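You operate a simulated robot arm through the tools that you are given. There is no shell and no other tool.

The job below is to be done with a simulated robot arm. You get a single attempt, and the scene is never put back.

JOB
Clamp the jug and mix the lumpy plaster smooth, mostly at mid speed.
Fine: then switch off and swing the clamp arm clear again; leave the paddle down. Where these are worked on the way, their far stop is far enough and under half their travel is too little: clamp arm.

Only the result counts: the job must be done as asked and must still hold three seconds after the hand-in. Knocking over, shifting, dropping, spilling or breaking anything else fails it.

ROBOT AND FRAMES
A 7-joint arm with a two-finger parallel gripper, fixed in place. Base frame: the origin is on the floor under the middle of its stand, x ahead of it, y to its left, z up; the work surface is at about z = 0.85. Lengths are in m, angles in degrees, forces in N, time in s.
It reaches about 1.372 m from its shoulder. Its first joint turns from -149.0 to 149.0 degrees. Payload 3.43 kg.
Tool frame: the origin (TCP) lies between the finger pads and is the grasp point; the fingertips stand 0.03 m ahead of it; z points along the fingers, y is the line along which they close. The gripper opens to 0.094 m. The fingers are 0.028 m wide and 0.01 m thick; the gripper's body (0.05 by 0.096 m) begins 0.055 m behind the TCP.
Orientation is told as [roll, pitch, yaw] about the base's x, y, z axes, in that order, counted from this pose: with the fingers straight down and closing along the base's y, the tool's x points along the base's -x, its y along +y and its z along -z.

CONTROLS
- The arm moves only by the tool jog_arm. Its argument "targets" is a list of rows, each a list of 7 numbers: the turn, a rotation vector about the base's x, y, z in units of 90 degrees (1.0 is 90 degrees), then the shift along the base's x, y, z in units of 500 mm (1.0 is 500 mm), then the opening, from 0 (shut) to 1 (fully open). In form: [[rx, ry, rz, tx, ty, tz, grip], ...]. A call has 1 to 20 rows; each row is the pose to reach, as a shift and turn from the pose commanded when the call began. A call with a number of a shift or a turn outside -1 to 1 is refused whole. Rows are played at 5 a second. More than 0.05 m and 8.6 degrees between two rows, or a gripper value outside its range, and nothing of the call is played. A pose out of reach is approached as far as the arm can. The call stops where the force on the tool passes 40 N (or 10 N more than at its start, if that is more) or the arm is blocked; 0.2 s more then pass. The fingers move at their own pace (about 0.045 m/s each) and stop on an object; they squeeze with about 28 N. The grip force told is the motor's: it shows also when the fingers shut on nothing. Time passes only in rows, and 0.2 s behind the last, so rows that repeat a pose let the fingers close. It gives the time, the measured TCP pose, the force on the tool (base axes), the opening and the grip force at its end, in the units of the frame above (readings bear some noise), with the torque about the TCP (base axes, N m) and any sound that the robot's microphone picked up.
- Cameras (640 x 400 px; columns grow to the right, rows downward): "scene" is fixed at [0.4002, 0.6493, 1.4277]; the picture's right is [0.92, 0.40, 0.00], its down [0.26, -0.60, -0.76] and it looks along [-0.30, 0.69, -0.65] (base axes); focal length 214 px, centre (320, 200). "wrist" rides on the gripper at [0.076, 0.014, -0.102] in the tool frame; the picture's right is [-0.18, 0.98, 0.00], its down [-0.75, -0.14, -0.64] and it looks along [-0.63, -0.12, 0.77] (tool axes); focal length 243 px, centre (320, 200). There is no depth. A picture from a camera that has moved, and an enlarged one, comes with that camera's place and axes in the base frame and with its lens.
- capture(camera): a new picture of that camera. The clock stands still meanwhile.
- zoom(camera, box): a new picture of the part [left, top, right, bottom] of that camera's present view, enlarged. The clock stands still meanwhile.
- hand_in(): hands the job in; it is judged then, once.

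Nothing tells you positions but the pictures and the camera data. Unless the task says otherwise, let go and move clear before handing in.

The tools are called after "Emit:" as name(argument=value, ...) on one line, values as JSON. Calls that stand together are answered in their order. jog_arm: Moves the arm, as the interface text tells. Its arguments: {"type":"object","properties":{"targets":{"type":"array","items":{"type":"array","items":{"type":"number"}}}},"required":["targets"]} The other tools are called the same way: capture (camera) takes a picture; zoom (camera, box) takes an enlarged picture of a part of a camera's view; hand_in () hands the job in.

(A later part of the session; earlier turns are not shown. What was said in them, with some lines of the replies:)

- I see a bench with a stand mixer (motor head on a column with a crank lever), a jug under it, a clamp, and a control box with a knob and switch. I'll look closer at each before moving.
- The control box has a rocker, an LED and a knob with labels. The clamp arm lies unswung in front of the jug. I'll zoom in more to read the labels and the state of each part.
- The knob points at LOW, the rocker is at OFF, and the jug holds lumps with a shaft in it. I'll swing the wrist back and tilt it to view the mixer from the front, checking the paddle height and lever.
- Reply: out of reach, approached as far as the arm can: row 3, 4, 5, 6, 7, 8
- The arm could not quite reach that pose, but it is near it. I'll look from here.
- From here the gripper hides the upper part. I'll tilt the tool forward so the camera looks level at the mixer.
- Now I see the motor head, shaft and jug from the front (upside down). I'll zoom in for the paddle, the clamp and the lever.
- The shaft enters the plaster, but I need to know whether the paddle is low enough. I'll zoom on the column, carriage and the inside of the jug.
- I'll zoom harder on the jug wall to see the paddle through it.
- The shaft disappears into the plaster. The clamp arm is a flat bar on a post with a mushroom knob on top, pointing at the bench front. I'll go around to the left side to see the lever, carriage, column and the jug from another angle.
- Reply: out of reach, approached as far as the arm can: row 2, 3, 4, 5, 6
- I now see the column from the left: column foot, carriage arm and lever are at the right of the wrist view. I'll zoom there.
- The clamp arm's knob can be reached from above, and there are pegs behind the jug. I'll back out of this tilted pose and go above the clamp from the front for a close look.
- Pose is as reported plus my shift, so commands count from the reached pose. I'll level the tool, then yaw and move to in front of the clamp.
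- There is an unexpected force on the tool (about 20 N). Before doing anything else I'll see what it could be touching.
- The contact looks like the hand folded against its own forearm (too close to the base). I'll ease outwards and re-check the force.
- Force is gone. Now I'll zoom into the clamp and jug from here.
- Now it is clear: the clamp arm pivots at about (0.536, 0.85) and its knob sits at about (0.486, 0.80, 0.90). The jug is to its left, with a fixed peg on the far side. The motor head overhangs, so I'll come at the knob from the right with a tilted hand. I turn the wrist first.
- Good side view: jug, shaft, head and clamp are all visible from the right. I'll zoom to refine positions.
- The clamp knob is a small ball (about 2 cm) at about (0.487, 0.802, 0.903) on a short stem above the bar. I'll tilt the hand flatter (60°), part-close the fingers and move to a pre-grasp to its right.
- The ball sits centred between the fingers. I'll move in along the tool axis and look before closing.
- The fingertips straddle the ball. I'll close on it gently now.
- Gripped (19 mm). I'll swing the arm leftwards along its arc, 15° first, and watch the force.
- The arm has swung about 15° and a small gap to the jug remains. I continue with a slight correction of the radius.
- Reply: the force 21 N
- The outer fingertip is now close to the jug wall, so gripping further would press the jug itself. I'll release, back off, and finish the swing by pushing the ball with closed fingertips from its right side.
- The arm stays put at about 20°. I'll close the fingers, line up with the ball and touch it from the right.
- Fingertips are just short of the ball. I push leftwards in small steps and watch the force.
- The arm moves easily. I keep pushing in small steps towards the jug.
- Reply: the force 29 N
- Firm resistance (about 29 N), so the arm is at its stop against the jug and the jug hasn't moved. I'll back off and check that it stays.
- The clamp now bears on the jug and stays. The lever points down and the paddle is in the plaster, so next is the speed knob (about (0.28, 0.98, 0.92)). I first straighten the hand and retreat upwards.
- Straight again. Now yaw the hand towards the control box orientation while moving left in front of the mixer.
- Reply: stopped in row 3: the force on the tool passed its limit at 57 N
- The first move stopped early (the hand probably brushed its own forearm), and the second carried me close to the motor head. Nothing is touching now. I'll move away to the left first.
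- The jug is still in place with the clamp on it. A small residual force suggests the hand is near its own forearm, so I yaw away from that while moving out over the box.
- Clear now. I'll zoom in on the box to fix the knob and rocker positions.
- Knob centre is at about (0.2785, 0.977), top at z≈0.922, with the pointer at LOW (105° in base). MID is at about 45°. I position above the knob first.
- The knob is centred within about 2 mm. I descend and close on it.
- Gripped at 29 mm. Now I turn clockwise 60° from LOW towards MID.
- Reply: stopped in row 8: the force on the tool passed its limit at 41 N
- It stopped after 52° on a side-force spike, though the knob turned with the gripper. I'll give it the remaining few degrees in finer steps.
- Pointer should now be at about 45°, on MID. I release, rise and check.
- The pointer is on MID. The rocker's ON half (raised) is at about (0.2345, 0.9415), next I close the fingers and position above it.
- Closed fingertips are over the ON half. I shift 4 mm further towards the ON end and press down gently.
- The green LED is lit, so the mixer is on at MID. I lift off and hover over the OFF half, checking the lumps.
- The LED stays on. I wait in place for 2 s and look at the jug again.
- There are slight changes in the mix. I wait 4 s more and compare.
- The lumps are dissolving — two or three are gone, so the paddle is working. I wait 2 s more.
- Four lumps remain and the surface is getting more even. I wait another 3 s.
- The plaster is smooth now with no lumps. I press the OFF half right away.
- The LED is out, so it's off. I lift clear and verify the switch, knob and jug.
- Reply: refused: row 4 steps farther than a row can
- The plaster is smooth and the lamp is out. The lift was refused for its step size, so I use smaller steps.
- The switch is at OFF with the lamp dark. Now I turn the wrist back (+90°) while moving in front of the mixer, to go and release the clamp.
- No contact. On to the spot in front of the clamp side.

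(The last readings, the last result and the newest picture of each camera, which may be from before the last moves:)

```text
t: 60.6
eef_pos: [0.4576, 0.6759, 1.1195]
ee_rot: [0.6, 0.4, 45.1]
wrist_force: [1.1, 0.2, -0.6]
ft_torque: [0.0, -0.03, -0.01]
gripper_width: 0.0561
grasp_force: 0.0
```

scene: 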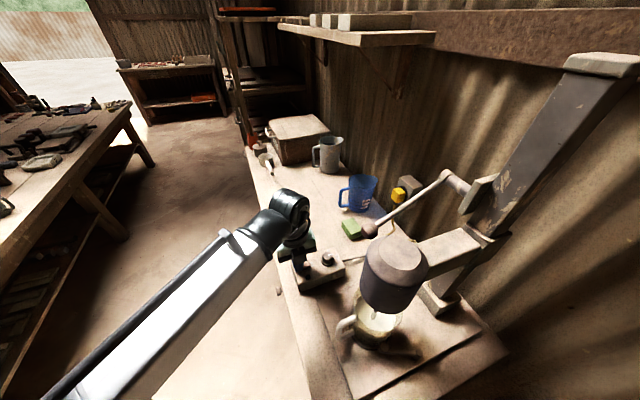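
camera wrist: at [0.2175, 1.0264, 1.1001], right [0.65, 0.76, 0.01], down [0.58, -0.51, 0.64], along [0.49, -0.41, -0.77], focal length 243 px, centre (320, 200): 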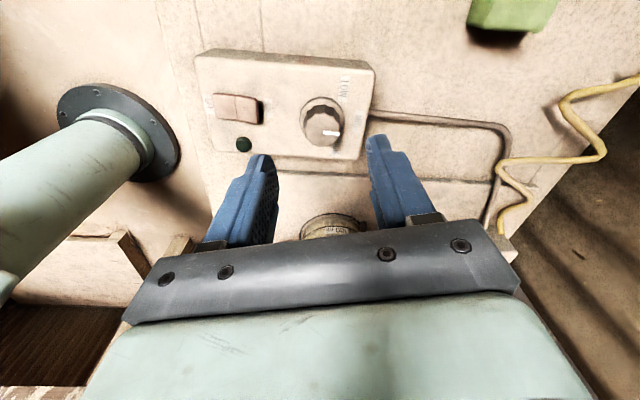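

Emit:
jog_arm(targets=[[0, 0, 0.083, 0.02, 0.01, -0.005, 0.6], [0, 0, 0.167, 0.04, 0.015, -0.01, 0.6], [0, 0, 0.25, 0.06, 0.02, -0.015, 0.6], [0, 0, 0.333, 0.08, 0.025, -0.02, 0.6], [0, 0, 0.417, 0.095, 0.03, -0.02, 0.6], [0, 0, 0.5, 0.11, 0.035, -0.02, 0.6], [0, 0, 0.583, 0.12, 0.04, -0.02, 0.6], [0, 0, 0.667, 0.13, 0.042, -0.02, 0.6], [0, 0, 0.75, 0.135, 0.044, -0.02, 0.6], [0, 0, 0.833, 0.14, 0.046, -0.02, 0.6], [0, 0, 0.917, 0.145, 0.048, -0.02, 0.6], [0, 0, 1.0, 0.145, 0.048, -0.02, 0.6]])

```text
t: 63.2
eef_pos: [0.533, 0.7016, 1.1112]
ee_rot: [0.7, 0.3, 135.0]
wrist_force: [0.0, 0.0, 0.7]
ft_torque: [0.01, 0.02, 0.0]
gripper_width: 0.0567
grasp_force: 0.1
```

Clear of contact. Now tilt the hand 60° and descend to a pre-grasp right of the clamp knob.

Emit:
jog_arm(targets=[[0.059, 0.059, 0, 0.0, 0.01, -0.03, 0.6], [0.118, 0.118, 0, 0.0, 0.02, -0.06, 0.6], [0.177, 0.177, 0, 0.0, 0.03, -0.1, 0.6], [0.236, 0.236, 0, 0.0, 0.04, -0.14, 0.6], [0.295, 0.295, 0, -0.005, 0.06, -0.18, 0.6], [0.354, 0.354, 0, -0.005, 0.08, -0.23, 0.6], [0.413, 0.413, 0, -0.01, 0.1, -0.28, 0.6], [0.471, 0.471, 0, -0.01, 0.13, -0.312, 0.6]])

Emit:
capture(camera="wrist")

Emit:
zoom(camera="scene", box=[350, 310, 466, 400])

Emit:
zoom(camera="wrist", box=[220, 40, 420, 220])

```text
t: 65.0
eef_pos: [0.5294, 0.7641, 0.9548]
ee_rot: [0.9, -59.9, 134.8]
wrist_force: [0.5, 0.6, 0.2]
ft_torque: [0.01, -0.01, 0.02]
gripper_width: 0.0565
grasp_force: 0.1
```

```text
taken
camera wrist: at [0.6095, 0.6628, 0.9423], right [-0.75, -0.64, 0.17], down [0.23, -0.02, 0.97], along [-0.61, 0.77, 0.16], focal length 243 px, centre (320, 200)
```

wrist: 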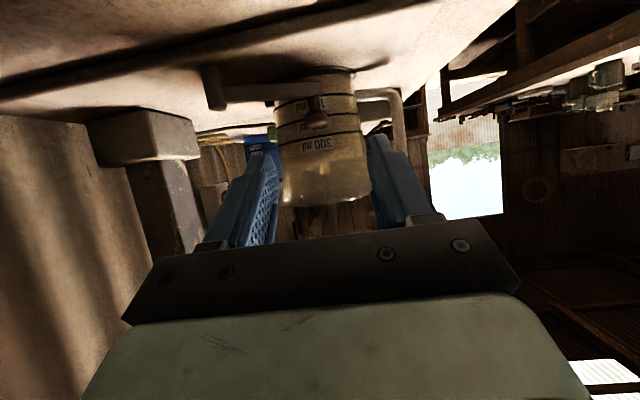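

```text
4.44 times, centred on (408, 355) of scene
camera zoom: at [0.4002, 0.6493, 1.4277], right [0.92, 0.4, 0.0], down [0.26, -0.6, -0.76], along [-0.3, 0.69, -0.65], focal length 953 px, centre (-71, -489)
```

zoom: 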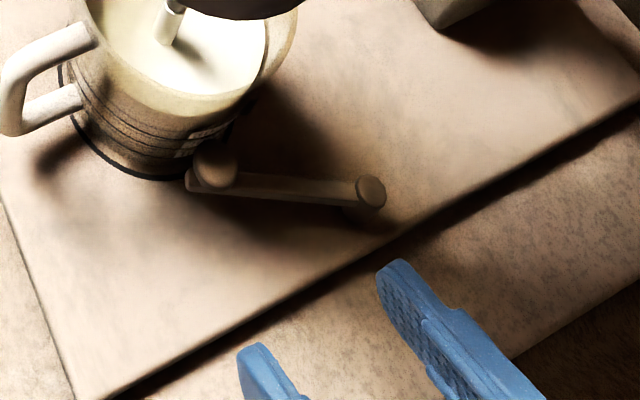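

```text
2.22 times, centred on (320, 130) of wrist
camera zoom: at [0.6095, 0.6628, 0.9423], right [-0.75, -0.64, 0.17], down [0.23, -0.02, 0.97], along [-0.61, 0.77, 0.16], focal length 539 px, centre (320, 356)
```

zoom: 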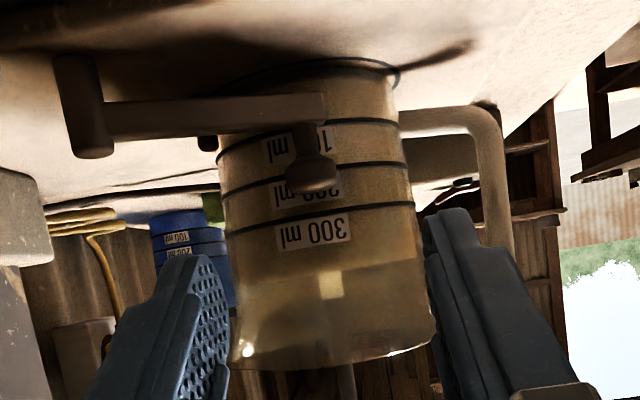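

The knob sits at about (0.4675, 0.8305, 0.906), right against the jug. I approach along the tool axis for a shallow grip so the fingertips stay off the jug.

Emit:
jog_arm(targets=[[0, 0, 0, -0.03, 0.031, -0.025, 0.5], [0, 0, 0, -0.06, 0.062, -0.05, 0.5], [0, 0, 0, -0.08, 0.083, -0.067, 0.5], [0, 0, 0, -0.088, 0.091, -0.073, 0.5]])

Emit:
zoom(camera="scene", box=[350, 310, 446, 380])

Emit:
zoom(camera="wrist", box=[220, 60, 420, 240])

```text
t: 66.0
eef_pos: [0.4842, 0.8106, 0.916]
ee_rot: [0.8, -59.7, 134.8]
wrist_force: [-0.5, -0.2, -0.9]
ft_torque: [-0.02, 0.01, 0.01]
gripper_width: 0.0473
grasp_force: 0.1
```

```text
5.71 times, centred on (398, 345) of scene
camera zoom: at [0.4002, 0.6493, 1.4277], right [0.92, 0.4, 0.0], down [0.26, -0.6, -0.76], along [-0.3, 0.69, -0.65], focal length 1226 px, centre (-126, -629)
```

zoom: 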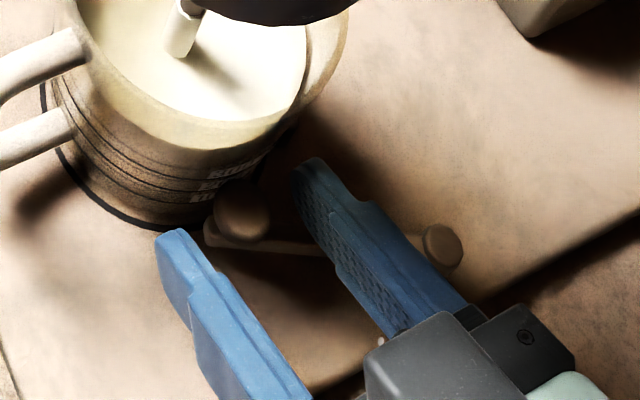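

```text
2.22 times, centred on (320, 150) of wrist
camera zoom: at [0.5651, 0.7102, 0.904], right [-0.75, -0.64, 0.17], down [0.23, -0.02, 0.97], along [-0.62, 0.77, 0.16], focal length 539 px, centre (320, 311)
```

zoom: 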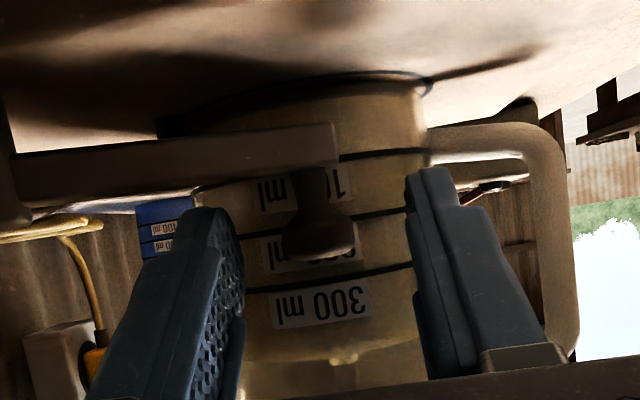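

Fingertips are level with the ball's centre and clear of the jug. I advance 2 mm and close.

Emit:
jog_arm(targets=[[0, 0, 0, -0.003, 0.003, -0.002, 0.4], [0, 0, 0, -0.003, 0.003, -0.002, 0.2], [0, 0, 0, -0.003, 0.003, -0.002, 0.0], [0, 0, 0, -0.003, 0.003, -0.002, 0.0], [0, 0, 0, -0.003, 0.003, -0.002, 0.0]])

Emit:
zoom(camera="scene", box=[350, 310, 446, 380])

```text
t: 67.2
eef_pos: [0.483, 0.8135, 0.9168]
ee_rot: [0.7, -59.6, 134.8]
wrist_force: [9.3, 3.4, 1.3]
ft_torque: [0.0, -0.11, -0.2]
gripper_width: 0.0189
grasp_force: 44.9
```

```text
5.71 times, centred on (398, 345) of scene
camera zoom: at [0.4002, 0.6493, 1.4277], right [0.92, 0.4, 0.0], down [0.26, -0.6, -0.76], along [-0.3, 0.69, -0.65], focal length 1226 px, centre (-126, -629)
```

zoom: 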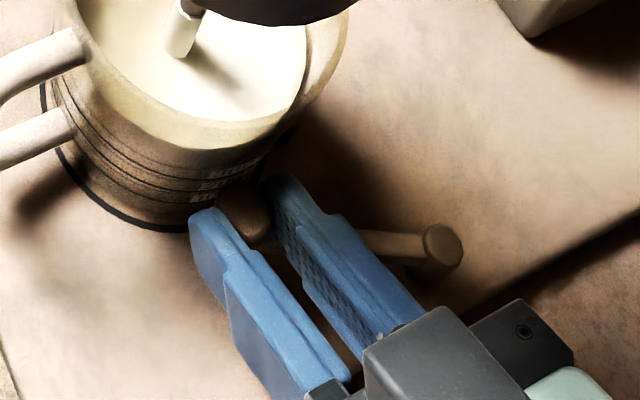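

Gripped at 19 mm. I swing the arm back away from the jug along its arc.

Emit:
jog_arm(targets=[[0, 0, 0, 0.0045, -0.0122, 0, 0], [0, 0, 0, 0.0101, -0.0239, 0, 0], [0, 0, 0, 0.0167, -0.0351, 0, 0]])

Emit:
zoom(camera="scene", box=[350, 310, 466, 400])

```text
t: 68.0
eef_pos: [0.4917, 0.7966, 0.9166]
ee_rot: [0.8, -59.7, 134.8]
wrist_force: [4.8, 10.0, 5.7]
ft_torque: [0.39, 0.14, 0.13]
gripper_width: 0.019
grasp_force: 45.1
```

```text
4.44 times, centred on (408, 355) of scene
camera zoom: at [0.4002, 0.6493, 1.4277], right [0.92, 0.4, 0.0], down [0.26, -0.6, -0.76], along [-0.3, 0.69, -0.65], focal length 953 px, centre (-71, -489)
```

zoom: 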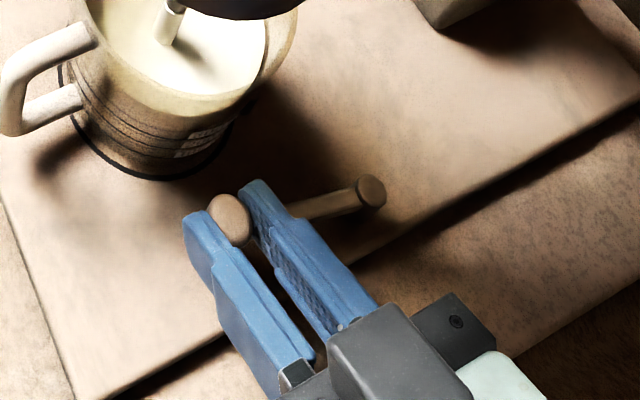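

The jug stayed put and the arm follows. I continue to its original open position.

Emit:
jog_arm(targets=[[0, 0, 0, 0.009, -0.009, 0, 0], [0, 0, 0, 0.0174, -0.019, 0, 0], [0, 0, 0, 0.021, -0.0228, 0, 0]])

Emit:
zoom(camera="scene", box=[350, 310, 466, 400])

```text
t: 68.8
eef_pos: [0.5017, 0.7844, 0.9168]
ee_rot: [0.7, -59.9, 135.0]
wrist_force: [-2.5, 26.7, 4.6]
ft_torque: [0.33, 0.06, -0.09]
gripper_width: 0.0189
grasp_force: 46.1
```

```text
4.44 times, centred on (408, 355) of scene
camera zoom: at [0.4002, 0.6493, 1.4277], right [0.92, 0.4, 0.0], down [0.26, -0.6, -0.76], along [-0.3, 0.69, -0.65], focal length 953 px, centre (-71, -489)
```

zoom: 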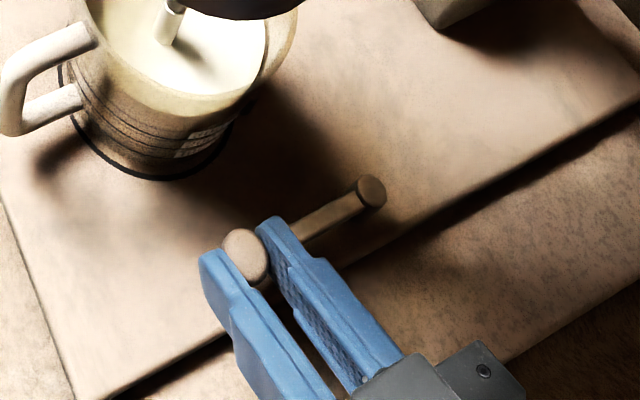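

The arm is back at its open stop (about 20 N resistance) at its original place. I ease off, open the fingers and retreat along the tool axis.

Emit:
jog_arm(targets=[[0, 0, 0, 0, 0.004, 0, 0], [0, 0, 0, 0, 0.004, 0, 0.3], [0, 0, 0, 0, 0.004, 0, 0.5], [0, 0, 0, 0, 0.004, 0, 0.5], [0, 0, 0, 0.03, -0.026, 0.025, 0.5], [0, 0, 0, 0.06, -0.056, 0.05, 0.5], [0, 0, 0, 0.1, -0.096, 0.1, 0.5]])

Emit:
zoom(camera="scene", box=[350, 310, 466, 400])

Emit:
capture(camera="wrist")

```text
t: 70.4
eef_pos: [0.5535, 0.735, 0.9657]
ee_rot: [0.9, -59.7, 134.7]
wrist_force: [-0.2, 0.2, -0.5]
ft_torque: [0.01, -0.02, -0.02]
gripper_width: 0.047
grasp_force: 0.0
```

```text
4.44 times, centred on (408, 355) of scene
camera zoom: at [0.4002, 0.6493, 1.4277], right [0.92, 0.4, 0.0], down [0.26, -0.6, -0.76], along [-0.3, 0.69, -0.65], focal length 953 px, centre (-71, -489)
```

zoom: 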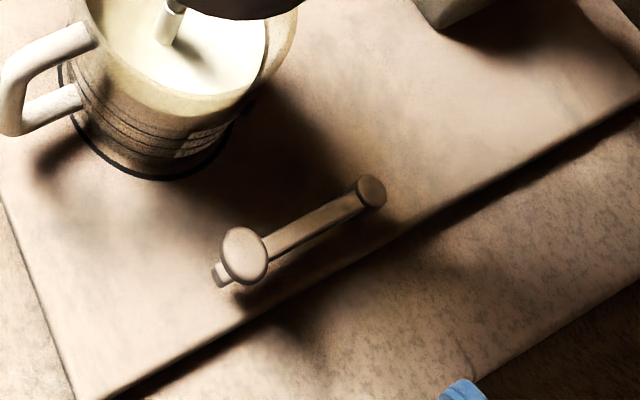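

```text
taken
camera wrist: at [0.6338, 0.6346, 0.9534], right [-0.75, -0.64, 0.17], down [0.23, -0.02, 0.97], along [-0.62, 0.77, 0.16], focal length 243 px, centre (320, 200)
```

wrist: 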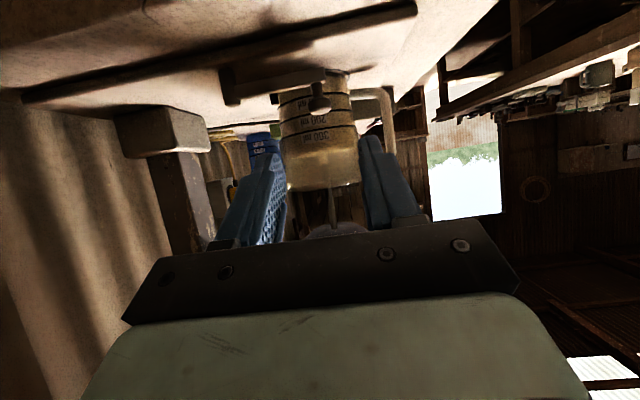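

The clamp arm is clear again and the jug is unmoved. I straighten up and rise clear, then do a final check.

Emit:
jog_arm(targets=[[-0.059, -0.059, 0, 0.01, -0.02, 0.04, 0.5], [-0.118, -0.118, 0, 0.01, -0.03, 0.08, 0.5], [-0.177, -0.177, 0, 0.01, -0.04, 0.12, 0.5], [-0.236, -0.236, 0, 0.01, -0.05, 0.16, 0.5], [-0.295, -0.295, 0, 0.01, -0.06, 0.2, 0.5], [-0.354, -0.354, 0, 0.01, -0.06, 0.24, 0.5], [-0.413, -0.413, 0, 0.01, -0.06, 0.27, 0.5], [-0.471, -0.471, 0, 0.01, -0.06, 0.3, 0.5]])

Emit:
capture(camera="scene")

Emit:
zoom(camera="scene", box=[270, 180, 470, 400])

Emit:
zoom(camera="scene", box=[340, 280, 436, 350])

```text
t: 72.2
eef_pos: [0.5553, 0.7036, 1.118]
ee_rot: [0.6, 0.4, 134.9]
wrist_force: [0.5, 0.1, -0.5]
ft_torque: [-0.01, 0.01, -0.01]
gripper_width: 0.0467
grasp_force: 0.1
```

```text
taken
```

scene: 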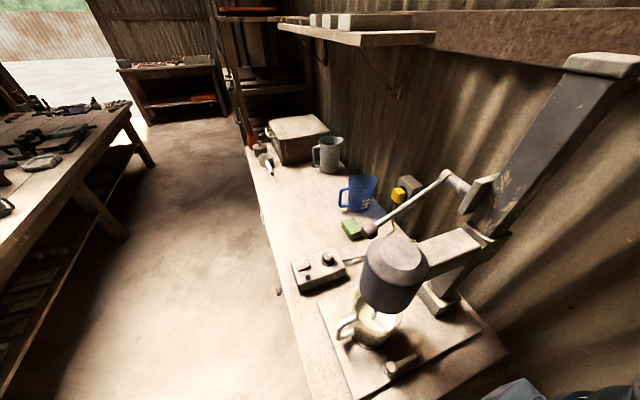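

```text
1.82 times, centred on (370, 290) of scene
camera zoom: at [0.4002, 0.6493, 1.4277], right [0.92, 0.4, 0.0], down [0.26, -0.6, -0.76], along [-0.3, 0.69, -0.65], focal length 390 px, centre (229, 36)
```

zoom: 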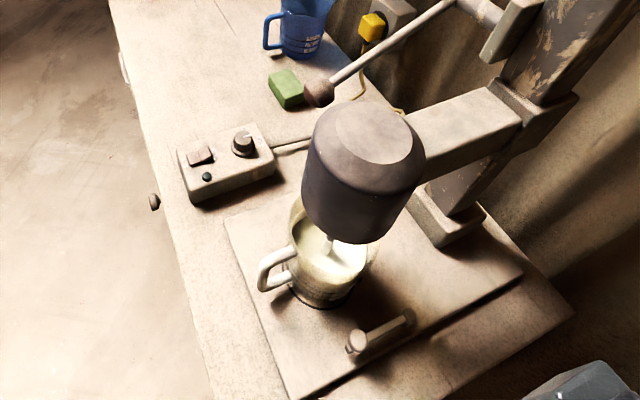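

```text
5.71 times, centred on (388, 315) of scene
camera zoom: at [0.4002, 0.6493, 1.4277], right [0.92, 0.4, 0.0], down [0.26, -0.6, -0.76], along [-0.3, 0.69, -0.65], focal length 1226 px, centre (-69, -457)
```

zoom: 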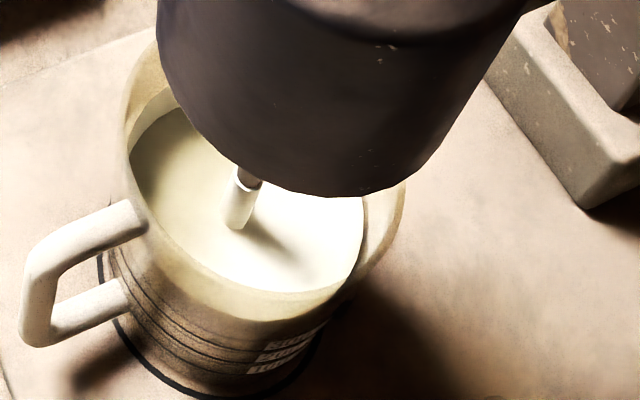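

The plaster is smooth, the switch is at OFF with the lamp dark, and the paddle is still down. The clamp arm is back at its open position, nothing else has moved, and the gripper is clear, so I hand in.

Emit:
hand_in()

```text
The job is handed in.
```

I handed the job in with the plaster mixed smooth, the switch off, the clamp arm swung clear and the paddle left down. I've had no verdict on it yet.

- **Clamp:** I swung the arm against the jug until it met firm resistance (about 29 N). The jug didn't move in the pictures.
- **Mixing:** I set the knob to MID before switching on, so the whole run was at mid speed. It ran for about 11 seconds, until no lumps were visible.
- **Finish:** I switched off and the lamp went out. I then swung the clamp arm back to its open stop, where it started. The knob is still at MID.
- **Paddle:** I never touched the lever. The shaft was already in the plaster at the start, and the lumps dissolved, so I took the paddle to be down.

While I was repositioning, one move stopped on a force spike of 57 N. I think the hand brushed the robot's own forearm, as it had earlier with about 20 N. The next move then took the gripper close to the motor head, but no contact force showed. In the final pictures nothing else on the bench had moved.
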